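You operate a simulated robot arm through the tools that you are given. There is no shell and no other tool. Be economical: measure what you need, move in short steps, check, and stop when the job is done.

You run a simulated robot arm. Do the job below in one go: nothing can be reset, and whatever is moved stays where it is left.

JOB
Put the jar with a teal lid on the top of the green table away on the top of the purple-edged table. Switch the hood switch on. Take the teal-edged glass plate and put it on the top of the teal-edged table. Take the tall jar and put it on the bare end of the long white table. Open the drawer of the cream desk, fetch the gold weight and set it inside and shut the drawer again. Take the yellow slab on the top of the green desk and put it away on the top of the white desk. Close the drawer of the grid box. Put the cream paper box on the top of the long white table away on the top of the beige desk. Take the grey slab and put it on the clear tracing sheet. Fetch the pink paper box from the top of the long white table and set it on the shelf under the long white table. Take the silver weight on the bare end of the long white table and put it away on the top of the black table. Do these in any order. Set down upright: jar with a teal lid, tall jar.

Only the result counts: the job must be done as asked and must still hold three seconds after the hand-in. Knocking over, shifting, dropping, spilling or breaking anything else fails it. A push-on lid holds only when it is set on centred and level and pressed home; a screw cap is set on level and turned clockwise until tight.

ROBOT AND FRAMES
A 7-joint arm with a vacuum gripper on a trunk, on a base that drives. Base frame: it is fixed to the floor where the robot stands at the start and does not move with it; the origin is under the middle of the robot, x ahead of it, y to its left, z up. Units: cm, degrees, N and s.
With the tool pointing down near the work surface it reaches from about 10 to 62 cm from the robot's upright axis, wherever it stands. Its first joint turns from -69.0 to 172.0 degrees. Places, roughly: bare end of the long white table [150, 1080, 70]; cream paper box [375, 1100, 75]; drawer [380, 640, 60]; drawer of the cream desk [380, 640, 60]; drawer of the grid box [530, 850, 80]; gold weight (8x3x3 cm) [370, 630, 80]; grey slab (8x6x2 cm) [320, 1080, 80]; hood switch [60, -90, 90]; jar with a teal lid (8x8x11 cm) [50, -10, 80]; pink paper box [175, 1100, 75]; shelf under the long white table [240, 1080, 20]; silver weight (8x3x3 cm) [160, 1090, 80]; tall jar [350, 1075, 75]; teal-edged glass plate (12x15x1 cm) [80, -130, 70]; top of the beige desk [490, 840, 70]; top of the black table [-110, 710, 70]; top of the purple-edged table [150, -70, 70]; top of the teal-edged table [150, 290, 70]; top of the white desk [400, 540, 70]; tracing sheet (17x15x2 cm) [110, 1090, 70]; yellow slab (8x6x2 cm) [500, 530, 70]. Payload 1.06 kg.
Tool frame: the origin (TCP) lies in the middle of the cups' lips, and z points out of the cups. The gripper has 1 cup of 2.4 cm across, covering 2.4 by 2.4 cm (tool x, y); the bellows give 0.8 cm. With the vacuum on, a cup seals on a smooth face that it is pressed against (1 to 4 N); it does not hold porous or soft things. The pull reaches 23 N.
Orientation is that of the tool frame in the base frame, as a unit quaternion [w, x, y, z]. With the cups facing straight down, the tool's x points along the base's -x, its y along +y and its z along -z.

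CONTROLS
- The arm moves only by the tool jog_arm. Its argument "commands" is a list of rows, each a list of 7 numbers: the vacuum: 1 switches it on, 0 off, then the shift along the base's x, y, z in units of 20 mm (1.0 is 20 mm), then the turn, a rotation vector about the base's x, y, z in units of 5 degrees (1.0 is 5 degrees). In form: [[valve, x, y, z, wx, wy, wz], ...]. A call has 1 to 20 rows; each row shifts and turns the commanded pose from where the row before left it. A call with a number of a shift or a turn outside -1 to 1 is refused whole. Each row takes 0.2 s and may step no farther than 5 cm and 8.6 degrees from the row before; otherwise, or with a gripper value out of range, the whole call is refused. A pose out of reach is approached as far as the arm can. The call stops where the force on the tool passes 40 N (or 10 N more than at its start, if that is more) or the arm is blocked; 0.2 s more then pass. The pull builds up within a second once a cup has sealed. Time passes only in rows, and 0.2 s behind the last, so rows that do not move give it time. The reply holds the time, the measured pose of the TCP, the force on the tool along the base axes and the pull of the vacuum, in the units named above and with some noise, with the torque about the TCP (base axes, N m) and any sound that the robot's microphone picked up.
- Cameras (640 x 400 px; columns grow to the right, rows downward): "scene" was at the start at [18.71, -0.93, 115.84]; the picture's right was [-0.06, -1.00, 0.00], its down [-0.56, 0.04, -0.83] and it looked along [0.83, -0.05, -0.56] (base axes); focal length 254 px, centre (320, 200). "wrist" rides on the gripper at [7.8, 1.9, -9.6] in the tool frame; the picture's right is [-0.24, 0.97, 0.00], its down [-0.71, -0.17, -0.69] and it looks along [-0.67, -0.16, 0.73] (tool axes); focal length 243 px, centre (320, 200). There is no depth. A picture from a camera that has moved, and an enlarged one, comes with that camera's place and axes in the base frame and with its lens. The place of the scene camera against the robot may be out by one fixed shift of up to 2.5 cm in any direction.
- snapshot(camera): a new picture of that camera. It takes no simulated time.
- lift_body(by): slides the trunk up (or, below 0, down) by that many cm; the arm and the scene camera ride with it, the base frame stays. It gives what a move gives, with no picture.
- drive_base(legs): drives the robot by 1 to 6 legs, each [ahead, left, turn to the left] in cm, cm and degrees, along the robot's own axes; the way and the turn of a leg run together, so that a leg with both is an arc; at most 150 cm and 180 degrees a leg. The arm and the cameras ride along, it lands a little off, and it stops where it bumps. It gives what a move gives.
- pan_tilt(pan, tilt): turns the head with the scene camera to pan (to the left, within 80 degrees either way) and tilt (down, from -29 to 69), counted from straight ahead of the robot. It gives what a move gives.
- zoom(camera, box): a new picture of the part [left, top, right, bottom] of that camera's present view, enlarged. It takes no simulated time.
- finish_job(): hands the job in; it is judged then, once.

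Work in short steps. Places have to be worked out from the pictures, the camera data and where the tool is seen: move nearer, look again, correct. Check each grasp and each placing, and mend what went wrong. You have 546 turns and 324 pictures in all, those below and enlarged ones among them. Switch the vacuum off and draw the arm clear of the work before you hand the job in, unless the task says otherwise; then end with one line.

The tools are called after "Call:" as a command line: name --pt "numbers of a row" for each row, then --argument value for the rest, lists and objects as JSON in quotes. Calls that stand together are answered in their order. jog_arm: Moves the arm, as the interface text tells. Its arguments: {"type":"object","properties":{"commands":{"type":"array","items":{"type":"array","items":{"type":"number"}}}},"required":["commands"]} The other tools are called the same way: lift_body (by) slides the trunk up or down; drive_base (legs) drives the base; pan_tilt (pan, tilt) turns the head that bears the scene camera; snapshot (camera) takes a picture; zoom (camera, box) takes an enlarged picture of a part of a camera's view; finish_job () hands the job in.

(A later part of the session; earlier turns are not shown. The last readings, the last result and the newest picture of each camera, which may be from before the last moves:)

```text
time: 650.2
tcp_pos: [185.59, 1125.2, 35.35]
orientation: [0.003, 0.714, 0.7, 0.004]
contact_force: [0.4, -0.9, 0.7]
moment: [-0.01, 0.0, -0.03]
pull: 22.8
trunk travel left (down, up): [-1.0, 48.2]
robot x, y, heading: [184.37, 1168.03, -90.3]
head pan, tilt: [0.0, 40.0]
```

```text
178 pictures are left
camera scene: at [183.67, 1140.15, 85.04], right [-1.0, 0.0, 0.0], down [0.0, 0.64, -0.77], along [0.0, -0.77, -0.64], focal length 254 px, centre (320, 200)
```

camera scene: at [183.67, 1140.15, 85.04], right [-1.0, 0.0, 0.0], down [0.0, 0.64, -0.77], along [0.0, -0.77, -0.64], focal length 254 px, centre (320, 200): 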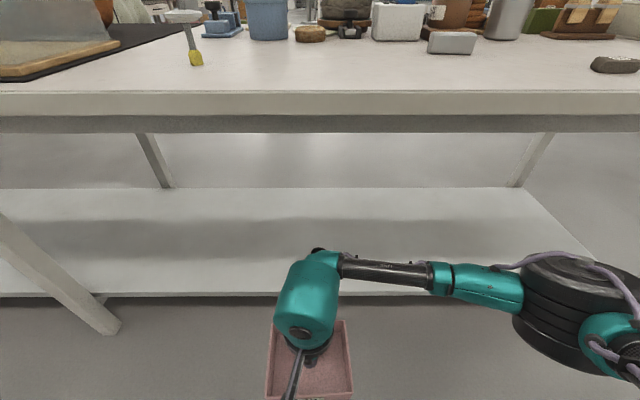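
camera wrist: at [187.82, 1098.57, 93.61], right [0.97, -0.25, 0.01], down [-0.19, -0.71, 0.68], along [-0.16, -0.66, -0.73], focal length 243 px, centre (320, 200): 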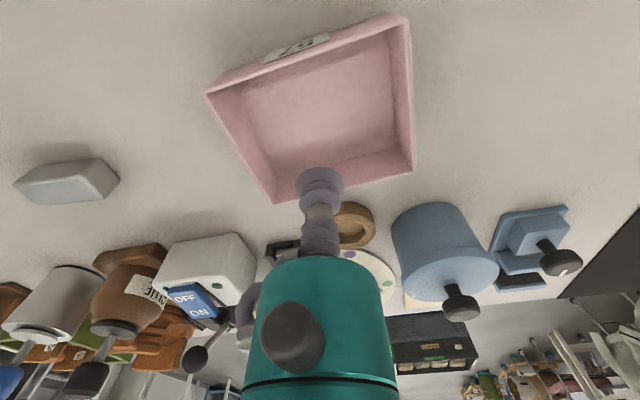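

The arm fits low enough. I lower to z ≈ 27 and drive ahead so that the box goes in over the shelf.

Call:
jog_arm --pt "1 0 0 -1 0 0 0" --pt "1 0 0 -1 0 0 0" --pt "1 0 0 -1 0 0 0" --pt "1 0 0 -1 0 0 0" --pt "1 0 0 0 0 0 0"

Call:
snapshot --camera "wrist"

Call:
snapshot --camera "scene"

```text
time: 651.5
tcp_pos: [185.73, 1125.12, 27.06]
orientation: [0.005, 0.714, 0.7, 0.004]
contact_force: [1.2, -0.4, 1.0]
moment: [0.04, 0.01, -0.03]
pull: 23.2
trunk travel left (down, up): [-1.0, 48.2]
robot x, y, heading: [184.14, 1167.7, -90.4]
head pan, tilt: [0.0, 40.0]
```

```text
177 pictures are left
camera wrist: at [187.64, 1132.8, 36.64], right [0.97, -0.26, 0.01], down [-0.19, -0.7, 0.68], along [-0.17, -0.66, -0.73], focal length 243 px, centre (320, 200)
```

wrist: 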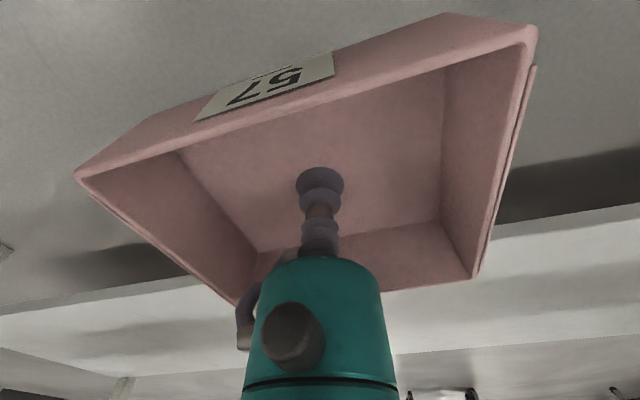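

```text
176 pictures are left
camera scene: at [183.67, 1140.15, 85.04], right [-1.0, 0.0, 0.0], down [0.0, 0.64, -0.77], along [0.0, -0.77, -0.64], focal length 254 px, centre (320, 200)
```

scene: 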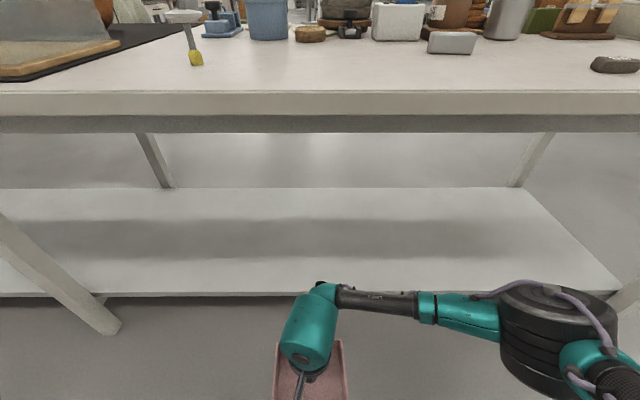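

Box bottom is ~6 cm above the shelf. I drive ahead 28 cm.

Call:
drive_base --legs '[[28, 0, 0.3]]'

Call:
snapshot --camera "scene"

Call:
snapshot --camera "wrist"

```text
time: 653.4
tcp_pos: [185.83, 1098.34, 27.02]
orientation: [0.003, 0.712, 0.702, 0.003]
contact_force: [-0.5, 0.3, -0.4]
moment: [-0.01, -0.01, 0.03]
pull: 22.6
trunk travel left (down, up): [-1.0, 48.2]
robot x, y, heading: [183.99, 1141.24, -89.9]
head pan, tilt: [0.0, 40.0]
```

```text
175 pictures are left
camera scene: at [183.74, 1113.32, 85.04], right [-1.0, 0.0, 0.0], down [0.0, 0.64, -0.77], along [0.0, -0.77, -0.64], focal length 254 px, centre (320, 200)
```

scene: 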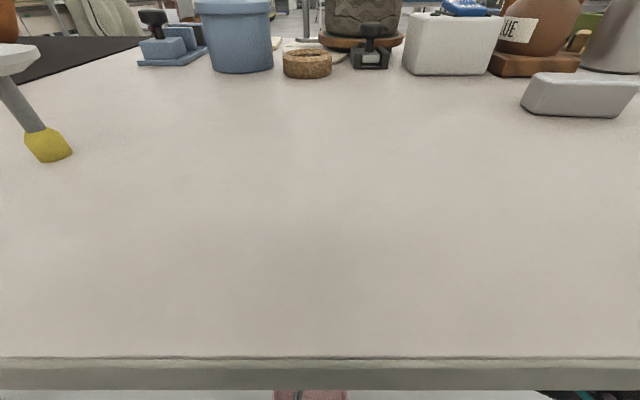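

```text
174 pictures are left
camera wrist: at [187.76, 1105.98, 36.68], right [0.97, -0.25, 0.01], down [-0.19, -0.7, 0.68], along [-0.16, -0.66, -0.73], focal length 243 px, centre (320, 200)
```

wrist: 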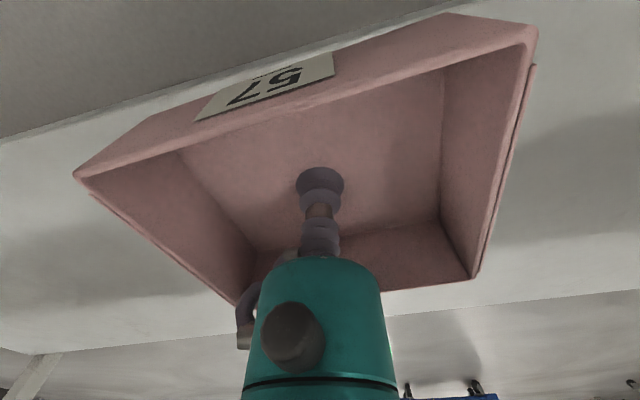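

The box's near wall is at y ≈ 1104 against the shelf edge 1103; I move it 6 cm further in, then lower.

Call:
jog_arm --pt "1 0 -0.8 0 0 0 0" --pt "1 0 -0.8 0 0 0 0" --pt "1 0 -0.8 0 0 0 0" --pt "1 0 -0.6 0 0 0 0" --pt "1 0 0 -0.8 0 0 0" --pt "1 0 0 -0.8 0 0 0" --pt "1 0 0 -0.4 0 0 0" --pt "1 0 0 0 0 0 0"

Call:
snapshot --camera "wrist"

```text
time: 655.2
tcp_pos: [186.05, 1092.32, 23.13]
orientation: [0.004, 0.713, 0.701, 0.004]
contact_force: [-0.7, 0.2, 0.9]
moment: [0.03, 0.0, 0.01]
pull: 22.5
trunk travel left (down, up): [-1.0, 48.2]
robot x, y, heading: [184.09, 1140.96, -90.3]
head pan, tilt: [0.0, 40.0]
```

```text
173 pictures are left
camera wrist: at [187.89, 1099.96, 32.69], right [0.97, -0.25, 0.01], down [-0.19, -0.7, 0.68], along [-0.16, -0.66, -0.73], focal length 243 px, centre (320, 200)
```

wrist: 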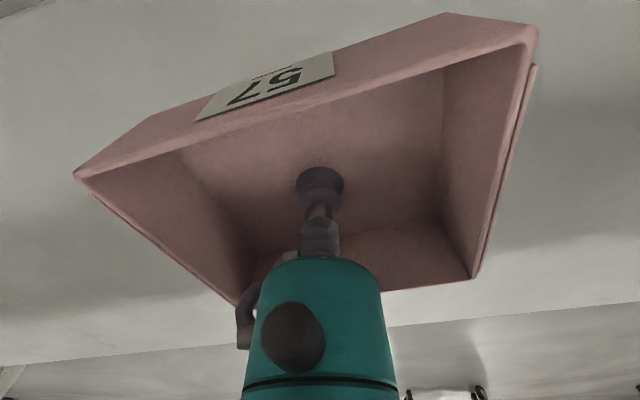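

Over the shelf fully. I lower in small steps to contact.

Call:
jog_arm --pt "1 0 0 -0.25 0 0 0" --pt "1 0 0 -0.25 0 0 0" --pt "1 0 0 -0.2 0 0 0" --pt "1 0 0 0 0 0 0"

```text
time: 656.2
tcp_pos: [185.88, 1092.4, 21.56]
orientation: [0.003, 0.713, 0.702, 0.003]
contact_force: [0.5, -0.1, -0.3]
moment: [0.05, 0.0, 0.0]
pull: 22.6
trunk travel left (down, up): [-1.0, 48.2]
robot x, y, heading: [183.77, 1141.11, -90.0]
head pan, tilt: [0.0, 40.0]
```

Call:
jog_arm --pt "1 0 0 -0.2 0 0 0" --pt "1 0 0 -0.2 0 0 0" --pt "1 0 0 -0.2 0 0 0" --pt "1 0 0 0 0 0 0"

```text
time: 657.2
tcp_pos: [185.83, 1092.35, 20.4]
orientation: [0.004, 0.713, 0.701, 0.004]
contact_force: [0.4, 0.3, -0.4]
moment: [0.01, 0.03, 0.0]
pull: 23.0
trunk travel left (down, up): [-1.0, 48.2]
robot x, y, heading: [183.69, 1140.94, -89.9]
head pan, tilt: [0.0, 40.0]
```

Call:
jog_arm --pt "1 0 0 -0.15 0 0 0" --pt "1 0 0 -0.15 0 0 0" --pt "1 0 0 -0.15 0 0 0" --pt "1 0 0 0 0 0 0"

```text
time: 658.2
tcp_pos: [185.8, 1092.36, 19.48]
orientation: [0.004, 0.713, 0.702, 0.003]
contact_force: [-0.5, 0.3, 0.4]
moment: [0.03, 0.0, 0.01]
pull: 22.5
trunk travel left (down, up): [-1.0, 48.2]
robot x, y, heading: [183.99, 1141.21, -89.9]
head pan, tilt: [0.0, 40.0]
```

Call:
jog_arm --pt "1 0 0 -0.15 0 0 0" --pt "1 0 0 -0.15 0 0 0" --pt "1 0 0 -0.15 0 0 0" --pt "1 0 0 0 0 0 0"

Call:
snapshot --camera "wrist"

```text
time: 659.2
tcp_pos: [185.74, 1092.43, 18.71]
orientation: [0.003, 0.713, 0.702, 0.004]
contact_force: [0.5, -0.1, 0.4]
moment: [0.0, 0.0, 0.0]
pull: 22.7
trunk travel left (down, up): [-1.0, 48.2]
robot x, y, heading: [183.88, 1140.81, -90.1]
head pan, tilt: [0.0, 40.0]
```

```text
172 pictures are left
camera wrist: at [187.76, 1100.09, 28.24], right [0.97, -0.25, 0.01], down [-0.19, -0.7, 0.68], along [-0.16, -0.66, -0.73], focal length 243 px, centre (320, 200)
```

wrist: 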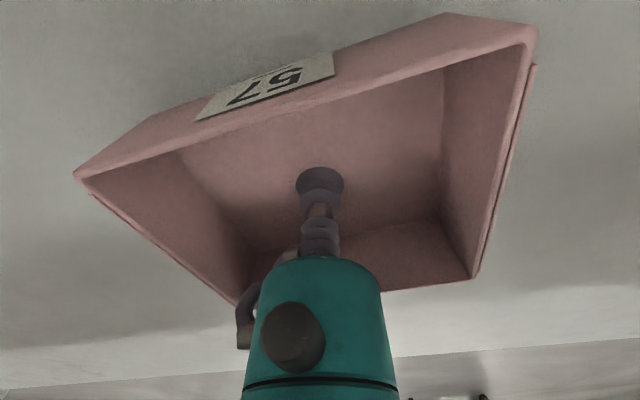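

Still no contact; I keep lowering.

Call:
jog_arm --pt "1 0 0 -0.2 0 0 0" --pt "1 0 0 -0.2 0 0 0" --pt "1 0 0 -0.2 0 0 0" --pt "1 0 0 0 0 0 0"

Call:
jog_arm --pt "1 0 0 -0.15 0 0 0" --pt "1 0 0 -0.15 0 0 0" --pt "1 0 0 -0.15 0 0 0" --pt "1 0 0 0 0 0 0"

```text
time: 660.2
tcp_pos: [185.76, 1092.3, 17.67]
orientation: [0.004, 0.713, 0.702, 0.004]
contact_force: [-2.2, 0.3, 13.4]
moment: [0.05, 0.02, -0.03]
pull: 22.8
trunk travel left (down, up): [-1.0, 48.2]
robot x, y, heading: [183.94, 1140.79, -90.1]
head pan, tilt: [0.0, 40.0]
```

```text
time: 660.9
tcp_pos: [185.74, 1092.24, 16.83]
orientation: [0.005, 0.714, 0.7, 0.005]
contact_force: [-6.6, 8.6, 23.5]
moment: [-0.08, -0.01, 0.07]
pull: 23.2
trunk travel left (down, up): [-1.0, 48.2]
robot x, y, heading: [184.2, 1141.02, -89.9]
head pan, tilt: [0.0, 40.0]
stopped in row 3: the force on the tool passed its limit at 44 N (the readings are from after the stop); the commanded pose is now the measured one
```

Contact on the shelf. I release, lift 9 cm and withdraw from under the table.

Call:
jog_arm --pt "1 0 0 0.25 0 0 0" --pt "0 0 0 0 0 0 0" --pt "0 0 0 0 0 0 0" --pt "0 0 0 0 0 0 0" --pt "0 0 0 0 0 0 0" --pt "0 0 0 0 0 0 0" --pt "0 0 0 0.2 0 0 0" --pt "0 0 0 0.6 0 0 0" --pt "0 0 0 0.8 0 0 0" --pt "0 0 0 0.8 0 0 0" --pt "0 0 0 0.8 0 0 0" --pt "0 0 0 0.8 0 0 0" --pt "0 0 0 0.8 0 0 0" --pt "0 0 0 0.5 0 0 0" --pt "0 0 0 0 0 0 0"

Call:
snapshot --camera "wrist"

```text
time: 664.1
tcp_pos: [186.0, 1092.32, 28.06]
orientation: [0.004, 0.713, 0.701, 0.003]
contact_force: [-0.1, 0.1, 0.2]
moment: [0.02, 0.02, 0.03]
pull: 0.0
trunk travel left (down, up): [-1.0, 48.2]
robot x, y, heading: [184.01, 1140.92, -90.0]
head pan, tilt: [0.0, 40.0]
```

```text
171 pictures are left
camera wrist: at [187.92, 1099.97, 37.64], right [0.97, -0.25, 0.01], down [-0.19, -0.7, 0.68], along [-0.16, -0.66, -0.73], focal length 243 px, centre (320, 200)
```

wrist: 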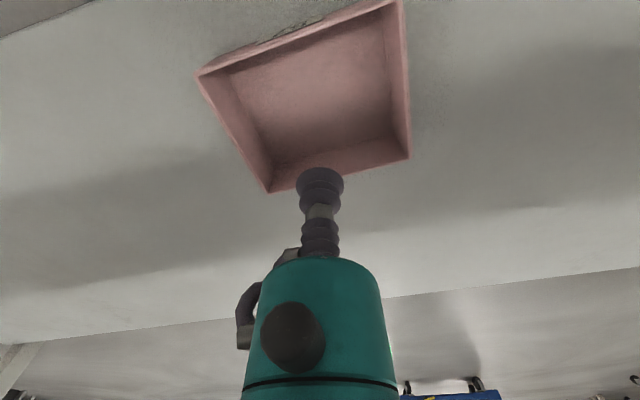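

The pink box is on the shelf. I back out 33 cm, raise the trunk and arm.

Call:
drive_base --legs '[[-33, 0, 0]]'

Call:
jog_arm --pt "0 0 0 1 0 0 0" --pt "0 0 0 1 0 0 0" --pt "0 0 0 1 0 0 0" --pt "0 0 0 1 0 0 0" --pt "0 0 0 1 0 0 0" --pt "0 0 0 1 0 0 0" --pt "0 0 0 1 0 0 0" --pt "0 0 0 1 0 0 0" --pt "0 0 0 1 0 0 0" --pt "0 0 0 1 0 0 0" --pt "0 0 0 1 0 0 0" --pt "0 0 0 1 0 0 0" --pt "0 0 0 1 0 0 0" --pt "0 0 0 1 0 0 0" --pt "0 0 0 1 0 0 0" --pt "0 0 0 1 0 0 0" --pt "0 0 0 1 0 0 0" --pt "0 0 0 1 0 0 0" --pt "0 0 0 1 0 0 0" --pt "0 0 0 1 0 0 0"

Call:
lift_body --by 29

Call:
pan_tilt --pan 20 --tilt 40

Call:
snapshot --camera "scene"

```text
time: 666.3
tcp_pos: [185.92, 1125.0, 28.02]
orientation: [0.006, 0.712, 0.702, 0.005]
contact_force: [0.2, 0.5, 0.4]
moment: [-0.01, 0.02, 0.01]
pull: 0.1
trunk travel left (down, up): [-1.0, 48.2]
robot x, y, heading: [184.26, 1174.08, -89.8]
head pan, tilt: [0.0, 40.0]
```

```text
time: 670.5
tcp_pos: [186.05, 1125.07, 68.18]
orientation: [0.005, 0.711, 0.703, 0.004]
contact_force: [0.3, 0.3, -0.3]
moment: [0.02, 0.02, 0.02]
pull: 0.0
trunk travel left (down, up): [-1.0, 48.2]
robot x, y, heading: [184.07, 1173.6, -89.7]
head pan, tilt: [0.0, 40.0]
```

```text
time: 673.4
tcp_pos: [186.11, 1124.97, 97.07]
orientation: [0.004, 0.712, 0.702, 0.005]
contact_force: [0.1, -0.5, 0.5]
moment: [-0.01, -0.02, 0.01]
pull: 0.1
trunk travel left (down, up): [-30.0, 19.2]
robot x, y, heading: [184.07, 1173.59, -89.8]
head pan, tilt: [0.0, 40.0]
```

```text
time: 674.3
tcp_pos: [186.07, 1124.99, 97.06]
orientation: [0.004, 0.713, 0.702, 0.004]
contact_force: [0.2, -0.2, 0.0]
moment: [0.0, -0.02, -0.01]
pull: 0.0
trunk travel left (down, up): [-30.0, 19.2]
robot x, y, heading: [184.33, 1173.66, -89.9]
head pan, tilt: [20.0, 40.0]
```

```text
170 pictures are left
camera scene: at [186.64, 1155.17, 114.95], right [-0.94, -0.34, 0.0], down [-0.22, 0.6, -0.77], along [0.26, -0.72, -0.64], focal length 254 px, centre (320, 200)
```

scene: 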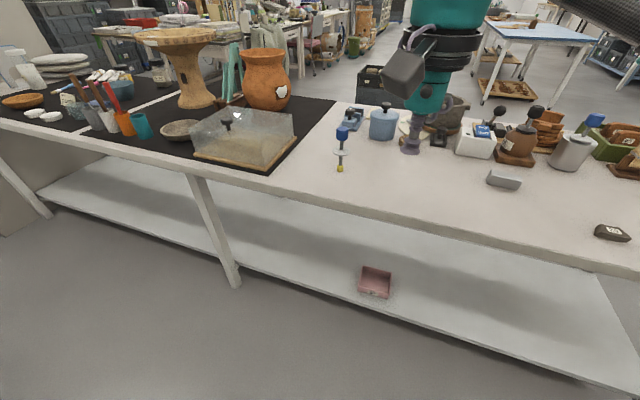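

The pink box sits on the shelf. Next the tall jar: I strafe left along the back of the table to x ≈ 340 and look.

Call:
drive_base --legs '[[0, 80, 0], [0, 78, 0]]'

Call:
pan_tilt --pan 15 --tilt 35

Call:
snapshot --camera "scene"

```text
time: 688.5
tcp_pos: [343.69, 1126.44, 97.06]
orientation: [0.005, 0.708, 0.706, 0.006]
contact_force: [-0.7, -0.5, -0.4]
moment: [-0.04, 0.01, 0.0]
pull: 0.1
trunk travel left (down, up): [-30.0, 19.2]
robot x, y, heading: [341.05, 1174.64, -89.0]
head pan, tilt: [20.0, 40.0]
```

```text
time: 689.1
tcp_pos: [343.77, 1126.47, 97.01]
orientation: [0.005, 0.708, 0.706, 0.004]
contact_force: [-0.1, 0.6, 0.5]
moment: [-0.01, -0.01, -0.04]
pull: 0.0
trunk travel left (down, up): [-30.0, 19.2]
robot x, y, heading: [341.26, 1175.13, -89.4]
head pan, tilt: [15.0, 35.0]
```

```text
169 pictures are left
camera scene: at [343.38, 1156.12, 115.71], right [-0.96, -0.27, 0.0], down [-0.16, 0.55, -0.82], along [0.22, -0.79, -0.57], focal length 254 px, centre (320, 200)
```

scene: 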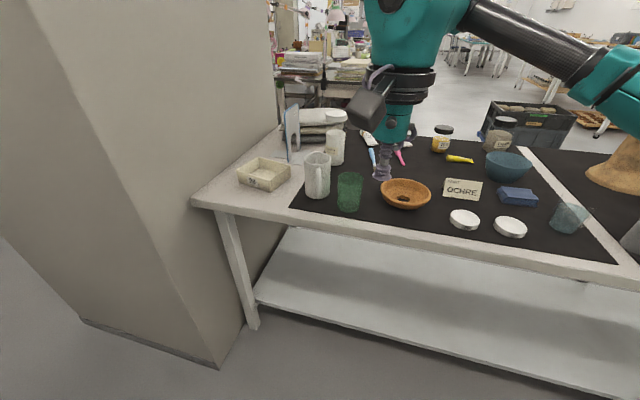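

I zoom in on the jar group.

Call:
zoom --camera "scene" --box '[220, 90, 400, 220]'

Call:
snapshot --camera "wrist"

```text
3.08 times, centred on (310, 155) of scene
camera zoom: at [343.38, 1156.12, 115.71], right [-0.96, -0.27, 0.0], down [-0.16, 0.55, -0.82], along [0.22, -0.79, -0.57], focal length 782 px, centre (351, 338)
```

zoom: 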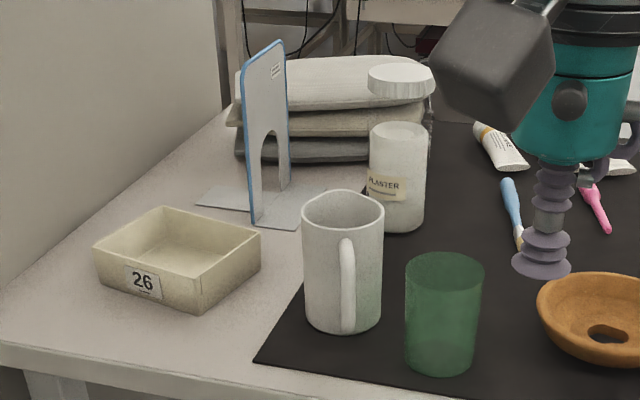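

```text
167 pictures are left
camera wrist: at [345.59, 1134.14, 106.62], right [0.97, -0.24, 0.01], down [-0.18, -0.71, 0.68], along [-0.15, -0.67, -0.73], focal length 243 px, centre (320, 200)
```

wrist: 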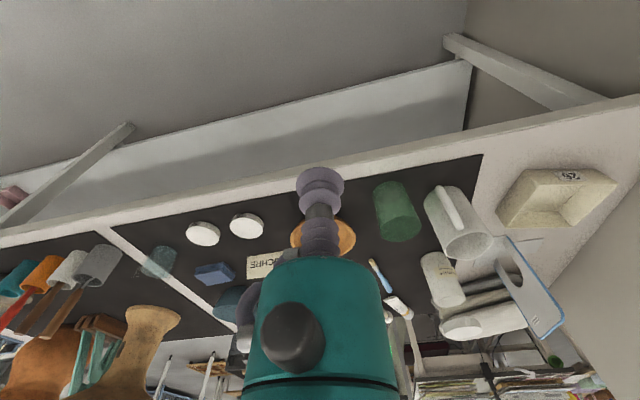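

The tall jar (label "PLASTER", white lid) stands at about [360,1077], lid top ≈ 91. I raise the tool and drive up to it.

Call:
jog_arm --pt "0 0 0 1 0 0 0" --pt "0 0 0 1 0 0 0" --pt "0 0 0 1 0 0 0" --pt "0 0 0 1 0 0 0"

Call:
drive_base --legs '[[0, 16, -0.8], [38, 0, 0]]'

Call:
snapshot --camera "wrist"

Call:
pan_tilt --pan 0 --tilt 35

Call:
snapshot --camera "scene"

```text
time: 690.1
tcp_pos: [343.76, 1126.6, 105.08]
orientation: [0.004, 0.708, 0.706, 0.004]
contact_force: [-0.9, 0.0, -0.4]
moment: [-0.05, 0.03, 0.02]
pull: 0.1
trunk travel left (down, up): [-30.0, 19.2]
robot x, y, heading: [341.04, 1175.47, -89.4]
head pan, tilt: [15.0, 35.0]
```

```text
time: 694.2
tcp_pos: [360.29, 1088.14, 105.16]
orientation: [0.005, 0.711, 0.703, 0.005]
contact_force: [0.1, 0.2, -0.5]
moment: [0.02, 0.03, 0.01]
pull: 0.0
trunk travel left (down, up): [-30.0, 19.2]
robot x, y, heading: [358.02, 1136.79, -89.7]
head pan, tilt: [15.0, 35.0]
```

```text
166 pictures are left
camera wrist: at [362.21, 1095.79, 114.7], right [0.97, -0.25, 0.01], down [-0.19, -0.71, 0.68], along [-0.16, -0.66, -0.73], focal length 243 px, centre (320, 200)
```

wrist: 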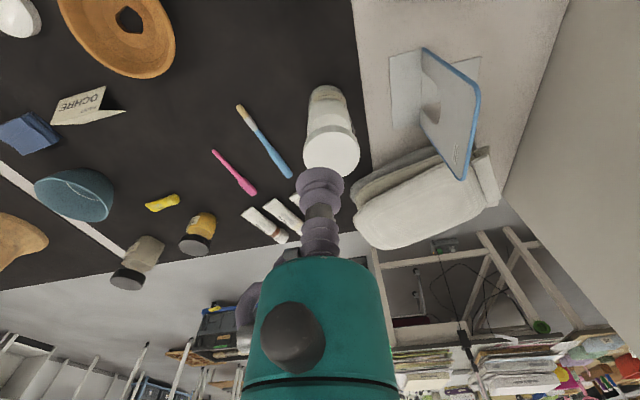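

```text
time: 695.0
tcp_pos: [360.29, 1088.11, 105.14]
orientation: [0.005, 0.711, 0.703, 0.005]
contact_force: [-0.4, -0.3, -0.8]
moment: [0.01, 0.01, 0.02]
pull: 0.1
trunk travel left (down, up): [-30.0, 19.2]
robot x, y, heading: [357.83, 1136.88, -89.8]
head pan, tilt: [0.0, 35.0]
```

```text
165 pictures are left
camera scene: at [357.8, 1117.39, 115.71], right [-1.0, -0.01, 0.0], down [0.0, 0.57, -0.82], along [0.01, -0.82, -0.57], focal length 254 px, centre (320, 200)
```

scene: 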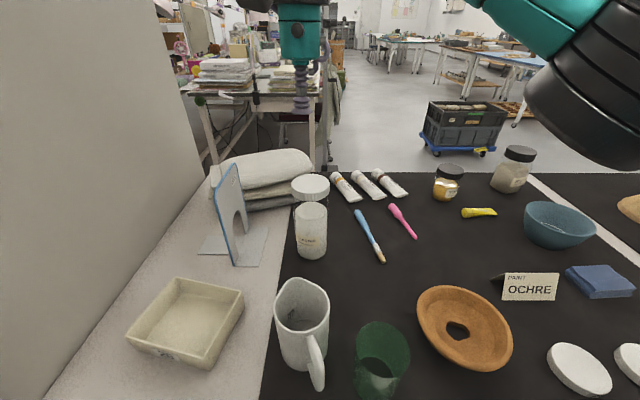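

Lid centre ≈ [360.3,1080.3], top ≈ 90. I move over it and descend to z ≈ 95.

Call:
jog_arm --pt "0 0 -0.8 0 0 0 0" --pt "0 0 -0.8 0 0 0 0" --pt "0 0 -0.8 0 0 0 0" --pt "0 0 -0.8 -0.5 0 0 0" --pt "0 0 -0.7 -1 0 0 0" --pt "0 0 0 -1 0 0 0" --pt "0 0 0 -1 0 0 0" --pt "0 0 0 -1 0 0 0" --pt "0 0 0 0 0 0 0"

Call:
snapshot --camera "wrist"

Call:
zoom --camera "scene" --box '[240, 120, 400, 270]'

```text
time: 697.0
tcp_pos: [360.22, 1080.3, 96.11]
orientation: [0.004, 0.711, 0.704, 0.005]
contact_force: [-0.3, -0.5, -0.3]
moment: [-0.01, -0.02, 0.02]
pull: 0.0
trunk travel left (down, up): [-30.0, 19.2]
robot x, y, heading: [357.99, 1136.73, -89.4]
head pan, tilt: [0.0, 35.0]
```

```text
164 pictures are left
camera wrist: at [362.16, 1088.01, 105.83], right [0.97, -0.25, 0.01], down [-0.19, -0.71, 0.68], along [-0.16, -0.66, -0.73], focal length 243 px, centre (320, 200)
```

wrist: 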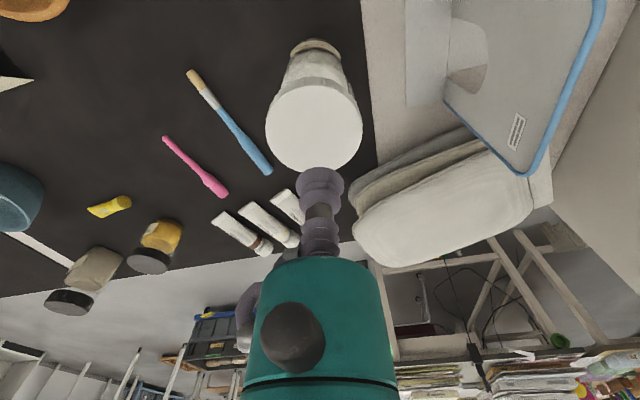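

```text
2.67 times, centred on (320, 195) of scene
camera zoom: at [357.8, 1117.39, 115.71], right [-1.0, -0.01, 0.0], down [0.0, 0.57, -0.82], along [0.01, -0.82, -0.57], focal length 678 px, centre (320, 213)
```

zoom: 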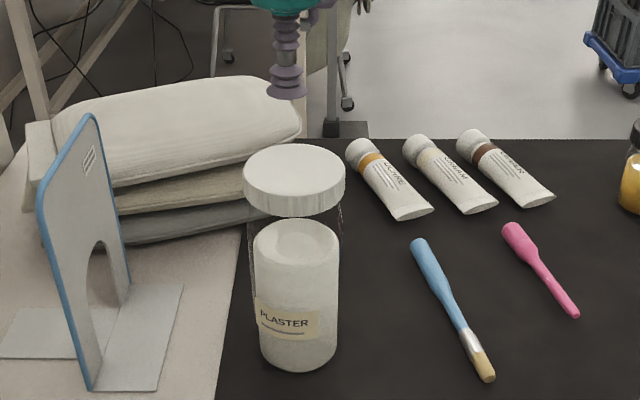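

Centred above the lid. I lower slowly with vacuum on.

Call:
jog_arm --pt "1 0 0.1 -0.6 0 0 0" --pt "1 0 0 -0.6 0 0 0" --pt "1 0 0 -0.4 0 0 0" --pt "1 0 0 -0.2 0 0 0" --pt "1 0 0 -0.2 0 0 0" --pt "1 0 0 -0.2 0 0 0" --pt "1 0 0 0 0 0 0"

```text
time: 698.6
tcp_pos: [360.23, 1080.7, 91.74]
orientation: [0.005, 0.711, 0.703, 0.005]
contact_force: [0.2, -0.1, -0.1]
moment: [0.0, 0.02, -0.01]
pull: 0.0
trunk travel left (down, up): [-30.0, 19.2]
robot x, y, heading: [358.13, 1136.77, -89.6]
head pan, tilt: [0.0, 35.0]
```

Call:
jog_arm --pt "1 0 0 -0.2 0 0 0" --pt "1 0 0 -0.2 0 0 0" --pt "1 0 0 -0.15 0 0 0" --pt "1 0 0 -0.15 0 0 0" --pt "1 0 0 -0.1 0 0 0" --pt "1 0 0 0 0 0 0"

```text
time: 700.0
tcp_pos: [360.29, 1080.56, 90.17]
orientation: [0.005, 0.711, 0.703, 0.004]
contact_force: [-1.9, -4.1, 19.6]
moment: [0.05, 0.06, 0.01]
pull: 23.0
trunk travel left (down, up): [-30.0, 19.2]
robot x, y, heading: [357.96, 1136.8, -89.7]
head pan, tilt: [0.0, 35.0]
```

Sealed. I lift the jar gently and check.

Call:
jog_arm --pt "1 0 0 0.2 0 0 0" --pt "1 0 0 0.3 0 0 0" --pt "1 0 0 0.5 0 0 0" --pt "1 0 0 0.5 0 0 0" --pt "1 0 0 0.5 0 0 0" --pt "1 0 0 0.5 0 0 0" --pt "1 0 0 0 0 0 0"

Call:
zoom --camera "scene" --box '[240, 80, 400, 270]'

```text
time: 701.6
tcp_pos: [360.29, 1080.65, 95.24]
orientation: [0.004, 0.711, 0.703, 0.004]
contact_force: [0.4, -0.6, -5.2]
moment: [0.01, 0.01, 0.01]
pull: 22.8
trunk travel left (down, up): [-30.0, 19.2]
robot x, y, heading: [357.95, 1136.53, -89.7]
head pan, tilt: [0.0, 35.0]
```

```text
2.11 times, centred on (320, 175) of scene
camera zoom: at [357.8, 1117.35, 115.7], right [-1.0, -0.01, 0.0], down [0.0, 0.57, -0.82], along [0.01, -0.82, -0.57], focal length 535 px, centre (320, 253)
```

zoom: 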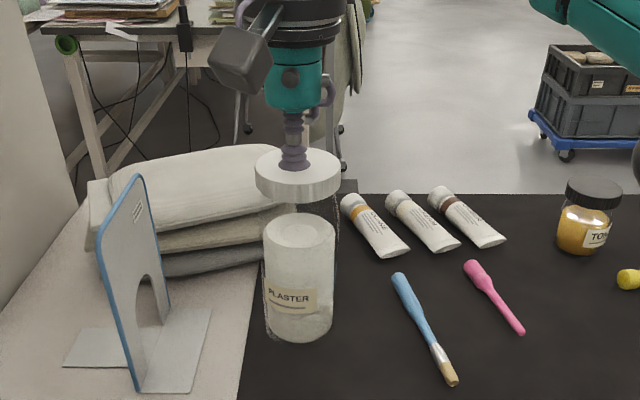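

The whole jar comes up. I lift it higher, back off, and carry it along the back aisle to the bare end.

Call:
jog_arm --pt "1 0 0 0.8 0 0 0" --pt "1 0 0 0.8 0 0 0" --pt "1 0 0 0.8 0 0 0" --pt "1 0 0 0.8 0 0 0" --pt "1 0 0 0.8 0 0 0" --pt "1 0 0 0.8 0 0 0" --pt "1 0 0 0.8 0 0 0" --pt "1 0 0 0.8 0 0 0" --pt "1 0 0.8 0 0 0 0" --pt "1 0 0.8 0 0 0 0" --pt "1 0 0.8 0 0 0 0" --pt "1 0 0.8 0 0 0 0" --pt "1 0 0.8 0 0 0 0"

Call:
drive_base --legs '[[-40, 0, 0], [0, -75, 0], [0, -75, 0], [0, -68, 0]]'

Call:
pan_tilt --pan 0 --tilt 38

Call:
snapshot --camera "scene"

```text
time: 704.4
tcp_pos: [360.21, 1088.63, 107.09]
orientation: [0.006, 0.711, 0.704, 0.005]
contact_force: [0.3, 0.6, -5.9]
moment: [0.03, 0.0, -0.01]
pull: 23.2
out of reach, approached as far as the arm can: row 8
trunk travel left (down, up): [-30.0, 19.2]
robot x, y, heading: [357.83, 1136.46, -89.4]
head pan, tilt: [0.0, 35.0]
```

```text
time: 726.0
tcp_pos: [142.09, 1127.73, 107.12]
orientation: [0.004, 0.718, 0.696, 0.005]
contact_force: [0.1, -0.4, -5.3]
moment: [0.03, -0.02, 0.03]
pull: 23.4
trunk travel left (down, up): [-30.0, 19.2]
robot x, y, heading: [141.24, 1175.75, -91.0]
head pan, tilt: [0.0, 35.0]
```

```text
time: 726.6
tcp_pos: [142.19, 1127.75, 107.13]
orientation: [0.005, 0.719, 0.695, 0.005]
contact_force: [-1.1, -0.8, -6.0]
moment: [-0.01, 0.01, -0.01]
pull: 22.4
trunk travel left (down, up): [-30.0, 19.2]
robot x, y, heading: [140.82, 1175.76, -90.7]
head pan, tilt: [0.0, 38.0]
```

```text
161 pictures are left
camera scene: at [140.38, 1156.74, 115.25], right [-1.0, 0.02, 0.0], down [0.01, 0.62, -0.79], along [-0.01, -0.79, -0.62], focal length 254 px, centre (320, 200)
```

scene: 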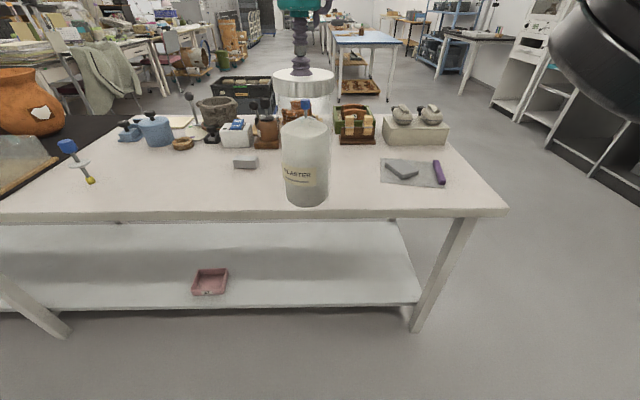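

The jar hangs straight. I drive ahead 38 cm so that it's over the free area and look.

Call:
drive_base --legs '[[38, 0, 0.8]]'

Call:
snapshot --camera "wrist"

Call:
snapshot --camera "scene"

```text
time: 729.0
tcp_pos: [142.81, 1090.12, 107.16]
orientation: [0.004, 0.711, 0.703, 0.005]
contact_force: [-0.5, -0.7, -4.3]
moment: [0.01, 0.03, 0.01]
pull: 22.9
trunk travel left (down, up): [-30.0, 19.2]
robot x, y, heading: [140.57, 1138.27, -89.9]
head pan, tilt: [0.0, 38.0]
```

```text
160 pictures are left
camera wrist: at [144.8, 1097.83, 116.68], right [0.97, -0.25, 0.01], down [-0.19, -0.71, 0.68], along [-0.16, -0.66, -0.73], focal length 243 px, centre (320, 200)
```

wrist: 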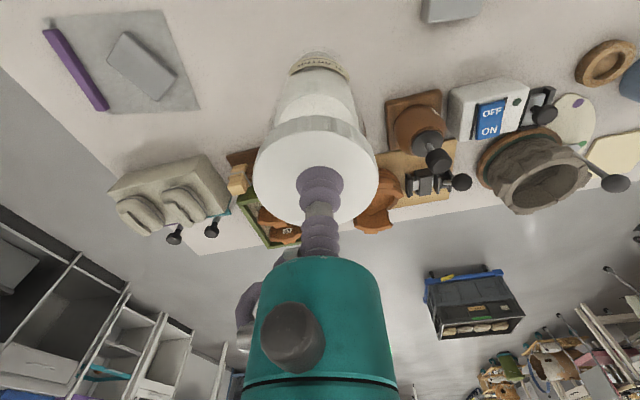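

```text
159 pictures are left
camera scene: at [140.54, 1119.14, 115.24], right [-1.0, 0.0, 0.0], down [0.0, 0.62, -0.79], along [0.0, -0.79, -0.62], focal length 254 px, centre (320, 200)
```

scene: 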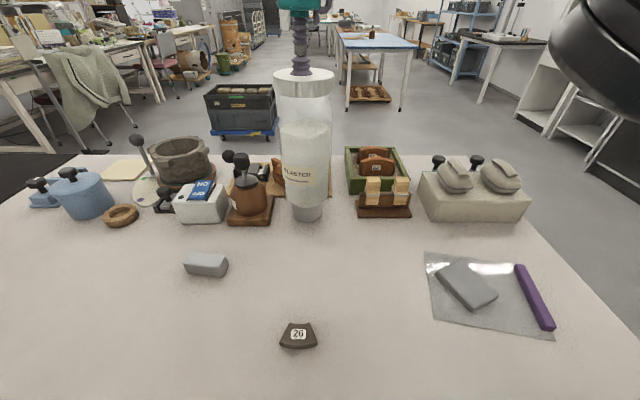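

The spot [142.8,1090] is free. I lower the jar.

Call:
jog_arm --pt "1 0 0 -0.7 0 0 0" --pt "1 0 0 -0.7 0 0 0" --pt "1 0 0 -0.7 0 0 0" --pt "1 0 0 -0.7 0 0 0" --pt "1 0 0 -0.7 0 0 0" --pt "1 0 0 -0.7 0 0 0" --pt "1 0 0 -0.7 0 0 0" --pt "1 0 0 -0.7 0 0 0" --pt "1 0 0 -0.7 0 0 0" --pt "1 0 0 -0.7 0 0 0" --pt "1 0 0 -0.5 0 0 0" --pt "1 0 0 0 0 0 0"

Call:
snapshot --camera "scene"

```text
time: 731.6
tcp_pos: [142.81, 1090.29, 92.05]
orientation: [0.003, 0.711, 0.703, 0.004]
contact_force: [0.7, -1.0, -5.3]
moment: [0.03, 0.01, 0.01]
pull: 22.8
trunk travel left (down, up): [-30.0, 19.2]
robot x, y, heading: [140.82, 1138.07, -89.9]
head pan, tilt: [0.0, 38.0]
```

```text
158 pictures are left
camera scene: at [140.54, 1119.17, 115.25], right [-1.0, 0.0, 0.0], down [0.0, 0.62, -0.79], along [0.0, -0.79, -0.62], focal length 254 px, centre (320, 200)
```

scene: 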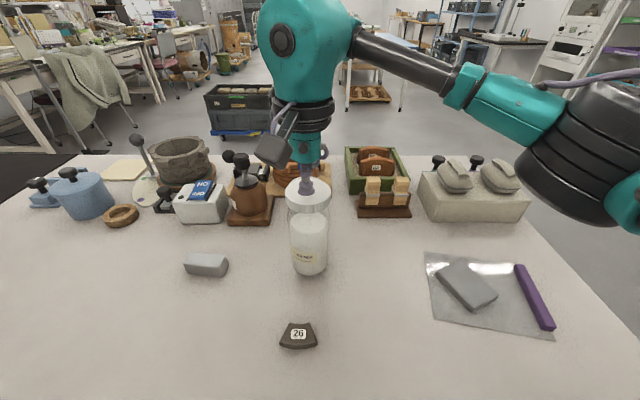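

Call:
jog_arm --pt "1 0 0 -0.2 0 0 0" --pt "1 0 0 -0.15 0 0 0" --pt "1 0 0 -0.15 0 0 0" --pt "1 0 0 -0.1 0 0 0" --pt "1 0 0 -0.1 0 0 0" --pt "1 0 0 0 0 0 0"

```text
time: 733.0
tcp_pos: [142.92, 1090.33, 90.74]
orientation: [0.006, 0.711, 0.703, 0.004]
contact_force: [1.3, -0.7, 1.5]
moment: [-0.03, 0.02, 0.01]
pull: 22.8
trunk travel left (down, up): [-30.0, 19.2]
robot x, y, heading: [140.58, 1138.0, -89.7]
head pan, tilt: [0.0, 38.0]
```

Touching now. I press a hair more, release and lift off.

Call:
jog_arm --pt "1 0 0 -0.05 0 0 0" --pt "0 0 0 0 0 0 0" --pt "0 0 0 0 0 0 0" --pt "0 0 0 0 0 0 0" --pt "0 0 0 0 0 0 0" --pt "0 0 0 0 0 0 0" --pt "0 0 0 0.2 0 0 0" --pt "0 0 0 0.5 0 0 0" --pt "0 0 0 0.8 0 0 0" --pt "0 0 0 0.8 0 0 0" --pt "0 0 0 0.8 0 0 0" --pt "0 0 0 0.8 0 0 0" --pt "0 0 0 0.8 0 0 0" --pt "0 0 0 0.5 0 0 0"

Call:
snapshot --camera "scene"

Call:
snapshot --camera "wrist"

```text
time: 736.0
tcp_pos: [142.89, 1090.34, 101.03]
orientation: [0.004, 0.712, 0.703, 0.005]
contact_force: [-0.4, 0.0, 0.5]
moment: [-0.02, -0.01, -0.02]
pull: 0.2
trunk travel left (down, up): [-30.0, 19.2]
robot x, y, heading: [140.93, 1138.58, -90.0]
head pan, tilt: [0.0, 38.0]
```

```text
157 pictures are left
camera scene: at [140.54, 1119.21, 115.25], right [-1.0, 0.0, 0.0], down [0.0, 0.62, -0.79], along [0.0, -0.79, -0.62], focal length 254 px, centre (320, 200)
```

scene: 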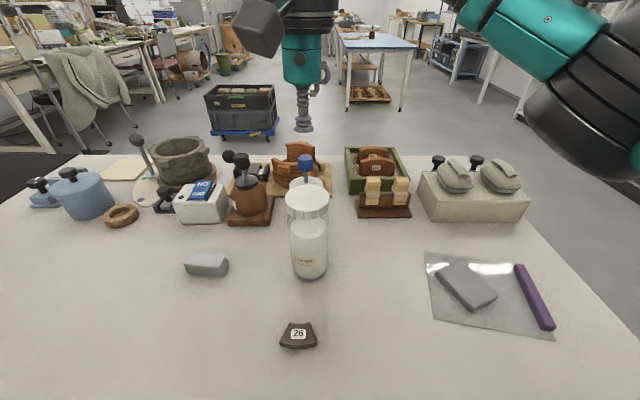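

```text
156 pictures are left
camera wrist: at [144.76, 1098.06, 110.62], right [0.97, -0.25, 0.01], down [-0.19, -0.71, 0.68], along [-0.16, -0.66, -0.73], focal length 243 px, centre (320, 200)
```

wrist: 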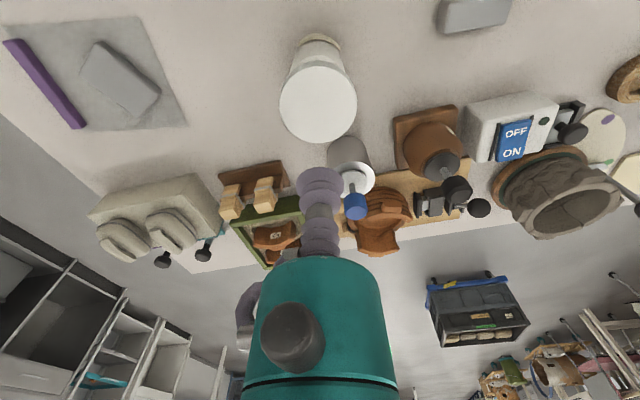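

The jar stands upright. Now the silver weight at about [162,1090.8]: I move over it and descend to z ≈ 83.

Call:
jog_arm --pt "0 0.96 0 0 0 0 0" --pt "0 0.96 0 0 0 0 0" --pt "0 0.96 0 0 0 0 0" --pt "0 0.96 0 0 0 0 0" --pt "0 0.96 0 0 0 0 0" --pt "0 0.96 0 0 0 0 0" --pt "0 0.96 0 0 0 0 0" --pt "0 0.96 0 0 0 0 0" --pt "0 0.96 0 0 0 0 0" --pt "0 0.96 0 0 0 0 0" --pt "0 0 0 -1 0 0 0" --pt "0 0 0 -1 0 0 0" --pt "0 0 0 -1 0 0 0" --pt "0 0 0 -1 0 0 0" --pt "0 0 0 -1 0 0 0" --pt "0 0 0 -1 0 0 0" --pt "0 0 0 -1 0 0 0" --pt "0 0 0 -1 0 0 0" --pt "0 0 0 -1 0 0 0" --pt "0 0 0 0 0 0 0"

Call:
snapshot --camera "wrist"

```text
time: 740.2
tcp_pos: [158.83, 1090.79, 82.73]
orientation: [0.005, 0.711, 0.703, 0.004]
contact_force: [0.5, 0.4, -0.6]
moment: [0.0, -0.01, 0.0]
pull: 0.0
out of reach, approached as far as the arm can: row 8, 9, 10
trunk travel left (down, up): [-30.0, 19.2]
robot x, y, heading: [140.59, 1138.04, -89.6]
head pan, tilt: [0.0, 38.0]
```

```text
155 pictures are left
camera wrist: at [160.78, 1098.37, 92.31], right [0.97, -0.25, 0.01], down [-0.19, -0.71, 0.68], along [-0.16, -0.66, -0.73], focal length 243 px, centre (320, 200)
```

wrist: 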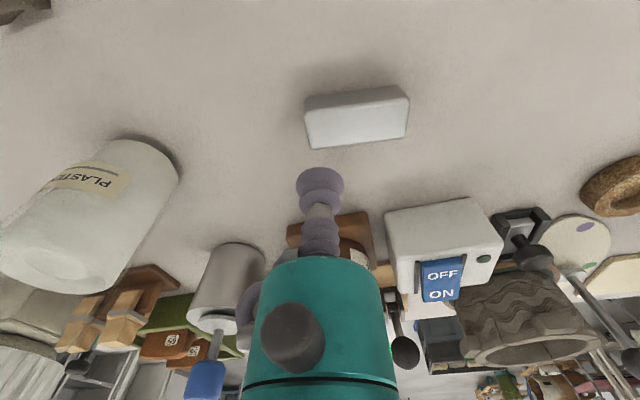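

The weight's centre is at [161.6,1090.8]; the arm is at its left limit, so I strafe the base 3 cm left.

Call:
drive_base --legs '[[0, 3, 0]]'

Call:
snapshot --camera "wrist"

```text
time: 741.1
tcp_pos: [161.84, 1090.82, 82.68]
orientation: [0.005, 0.711, 0.703, 0.004]
contact_force: [-0.7, 0.0, 1.1]
moment: [-0.03, 0.01, 0.01]
pull: 0.1
trunk travel left (down, up): [-30.0, 19.2]
robot x, y, heading: [143.53, 1138.14, -89.9]
head pan, tilt: [0.0, 38.0]
```

```text
154 pictures are left
camera wrist: at [163.79, 1098.38, 92.34], right [0.97, -0.25, 0.01], down [-0.19, -0.71, 0.68], along [-0.16, -0.66, -0.73], focal length 243 px, centre (320, 200)
```

wrist: 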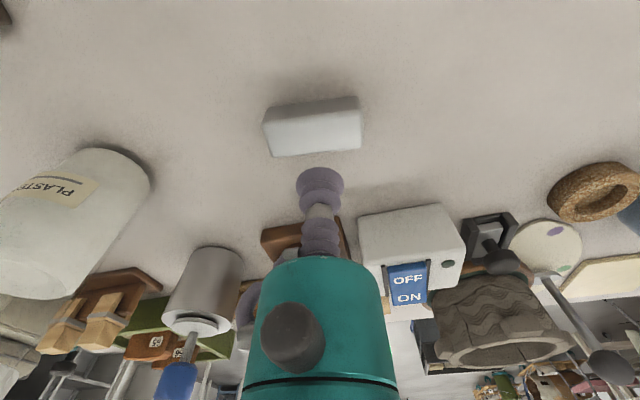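

Aligned. I lower with vacuum.

Call:
jog_arm --pt "1 -0.1 0 -0.8 0 0 0" --pt "1 0 0 -0.8 0 0 0" --pt "1 0 0 -0.6 0 0 0" --pt "1 0 0 -0.3 0 0 0" --pt "1 0 0 -0.15 0 0 0" --pt "1 0 0 -0.1 0 0 0" --pt "1 0 0 0 0 0 0"

```text
time: 742.7
tcp_pos: [161.79, 1090.73, 77.19]
orientation: [0.005, 0.711, 0.703, 0.004]
contact_force: [0.6, 0.2, -0.7]
moment: [-0.03, -0.01, 0.01]
pull: 22.8
trunk travel left (down, up): [-30.0, 19.2]
robot x, y, heading: [143.65, 1137.96, -89.7]
head pan, tilt: [0.0, 38.0]
```

Sealed. I lift it, back off, and drive via the left end toward the black table at about [-110,710].

Call:
jog_arm --pt "1 0 0 0.2 0 0 0" --pt "1 0 0 0.6 0 0 0" --pt "1 0 0 1 0 0 0" --pt "1 0 0 1 0 0 0" --pt "1 0 0 1 0 0 0" --pt "1 0 0 1 0 0 0" --pt "1 0 0 1 0 0 0" --pt "1 0 0 1 0 0 0" --pt "1 0 0 1 0 0 0" --pt "1 0 0 1 0 0 0" --pt "1 0 0 1 0 0 0" --pt "1 0 0 1 0 0 0" --pt "1 0 0 0 0 0 0"

Call:
drive_base --legs '[[-42, 0, 0], [0, -70, 0], [0, -65, 0]]'

Call:
pan_tilt --pan 0 --tilt 15

Call:
snapshot --camera "scene"

```text
time: 745.5
tcp_pos: [161.64, 1090.87, 98.92]
orientation: [0.004, 0.711, 0.703, 0.005]
contact_force: [0.9, -0.1, -2.8]
moment: [0.01, 0.02, 0.0]
pull: 22.6
trunk travel left (down, up): [-30.0, 19.2]
robot x, y, heading: [144.18, 1138.29, -89.7]
head pan, tilt: [0.0, 38.0]
```

```text
time: 760.2
tcp_pos: [23.52, 1133.32, 98.91]
orientation: [0.004, 0.718, 0.696, 0.003]
contact_force: [0.0, 0.3, -3.8]
moment: [-0.03, 0.02, 0.0]
pull: 22.6
trunk travel left (down, up): [-30.0, 19.2]
robot x, y, heading: [6.49, 1181.28, -91.2]
head pan, tilt: [0.0, 38.0]
```

```text
time: 761.1
tcp_pos: [23.49, 1133.4, 98.86]
orientation: [0.005, 0.718, 0.696, 0.004]
contact_force: [0.0, -0.9, -3.6]
moment: [0.03, 0.04, -0.01]
pull: 22.3
trunk travel left (down, up): [-30.0, 19.2]
robot x, y, heading: [6.66, 1181.28, -90.9]
head pan, tilt: [0.0, 15.0]
```

```text
153 pictures are left
camera scene: at [5.9, 1161.38, 118.9], right [-1.0, 0.02, 0.0], down [0.0, 0.26, -0.97], along [-0.01, -0.97, -0.26], focal length 254 px, centre (320, 200)
```

scene: 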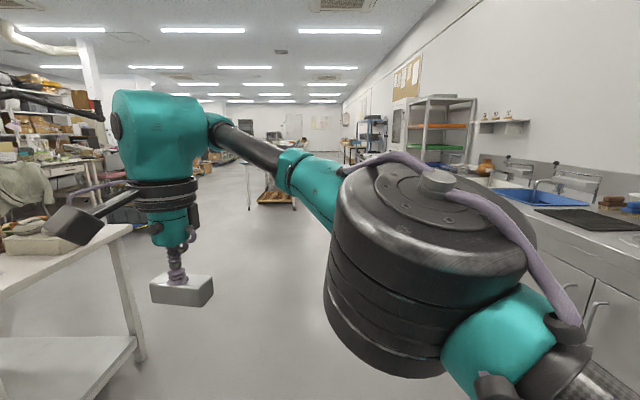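

The sink counter's front is at x ≈ -61 on my right. I shift a bit left and drive ahead to y ≈ 935.

Call:
drive_base --legs '[[30, 14, 1], [110, 0, 0], [108, 0, 0]]'

Call:
pan_tilt --pan -10 --tilt 20

Call:
snapshot --camera "scene"

```text
time: 773.7
tcp_pos: [41.55, 885.75, 98.82]
orientation: [0.004, 0.706, 0.709, 0.005]
contact_force: [-0.4, -0.7, -3.0]
moment: [0.02, 0.01, 0.02]
pull: 22.9
trunk travel left (down, up): [-30.0, 19.2]
robot x, y, heading: [22.77, 932.86, -88.9]
head pan, tilt: [0.0, 15.0]
```

```text
time: 774.4
tcp_pos: [41.49, 885.69, 98.77]
orientation: [0.004, 0.705, 0.709, 0.004]
contact_force: [-0.7, 0.2, -2.7]
moment: [0.0, 0.01, 0.01]
pull: 23.1
trunk travel left (down, up): [-30.0, 19.2]
robot x, y, heading: [22.66, 932.83, -88.7]
head pan, tilt: [-10.0, 20.0]
```

```text
152 pictures are left
camera scene: at [21.24, 913.17, 118.09], right [-0.99, 0.15, 0.0], down [0.05, 0.34, -0.94], along [-0.14, -0.93, -0.34], focal length 254 px, centre (320, 200)
```

scene: 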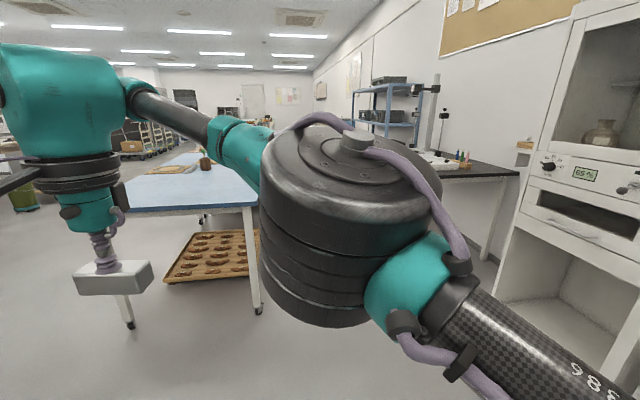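

I look right to measure the oven and black table.

Call:
pan_tilt --pan -45 --tilt 25

Call:
snapshot --camera "scene"

Call:
snapshot --camera "wrist"

```text
time: 775.4
tcp_pos: [41.42, 885.65, 98.8]
orientation: [0.005, 0.705, 0.709, 0.005]
contact_force: [-0.3, 0.7, -4.3]
moment: [-0.01, 0.01, -0.01]
pull: 23.0
trunk travel left (down, up): [-30.0, 19.2]
robot x, y, heading: [22.81, 933.19, -88.9]
head pan, tilt: [-45.0, 25.0]
```

```text
151 pictures are left
camera scene: at [16.28, 915.72, 117.28], right [-0.72, 0.69, 0.0], down [0.29, 0.31, -0.91], along [-0.63, -0.66, -0.42], focal length 254 px, centre (320, 200)
```

scene: 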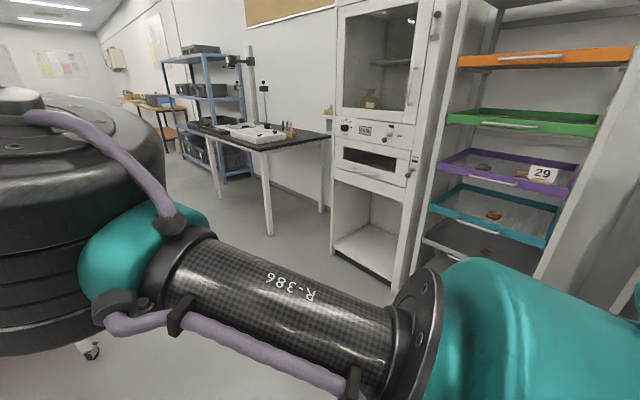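

```text
150 pictures are left
camera wrist: at [43.24, 893.42, 108.42], right [0.97, -0.23, 0.01], down [-0.18, -0.71, 0.68], along [-0.15, -0.67, -0.73], focal length 243 px, centre (320, 200)
```

wrist: 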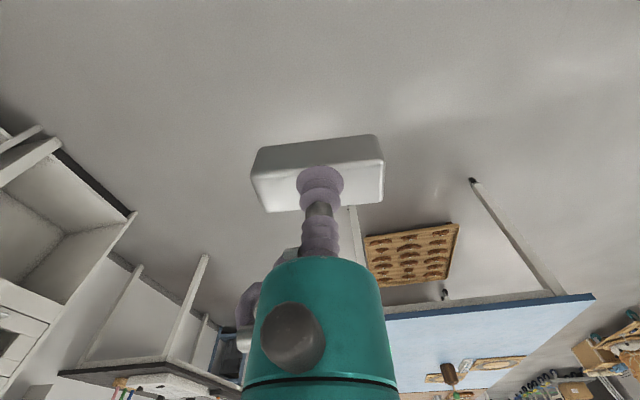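

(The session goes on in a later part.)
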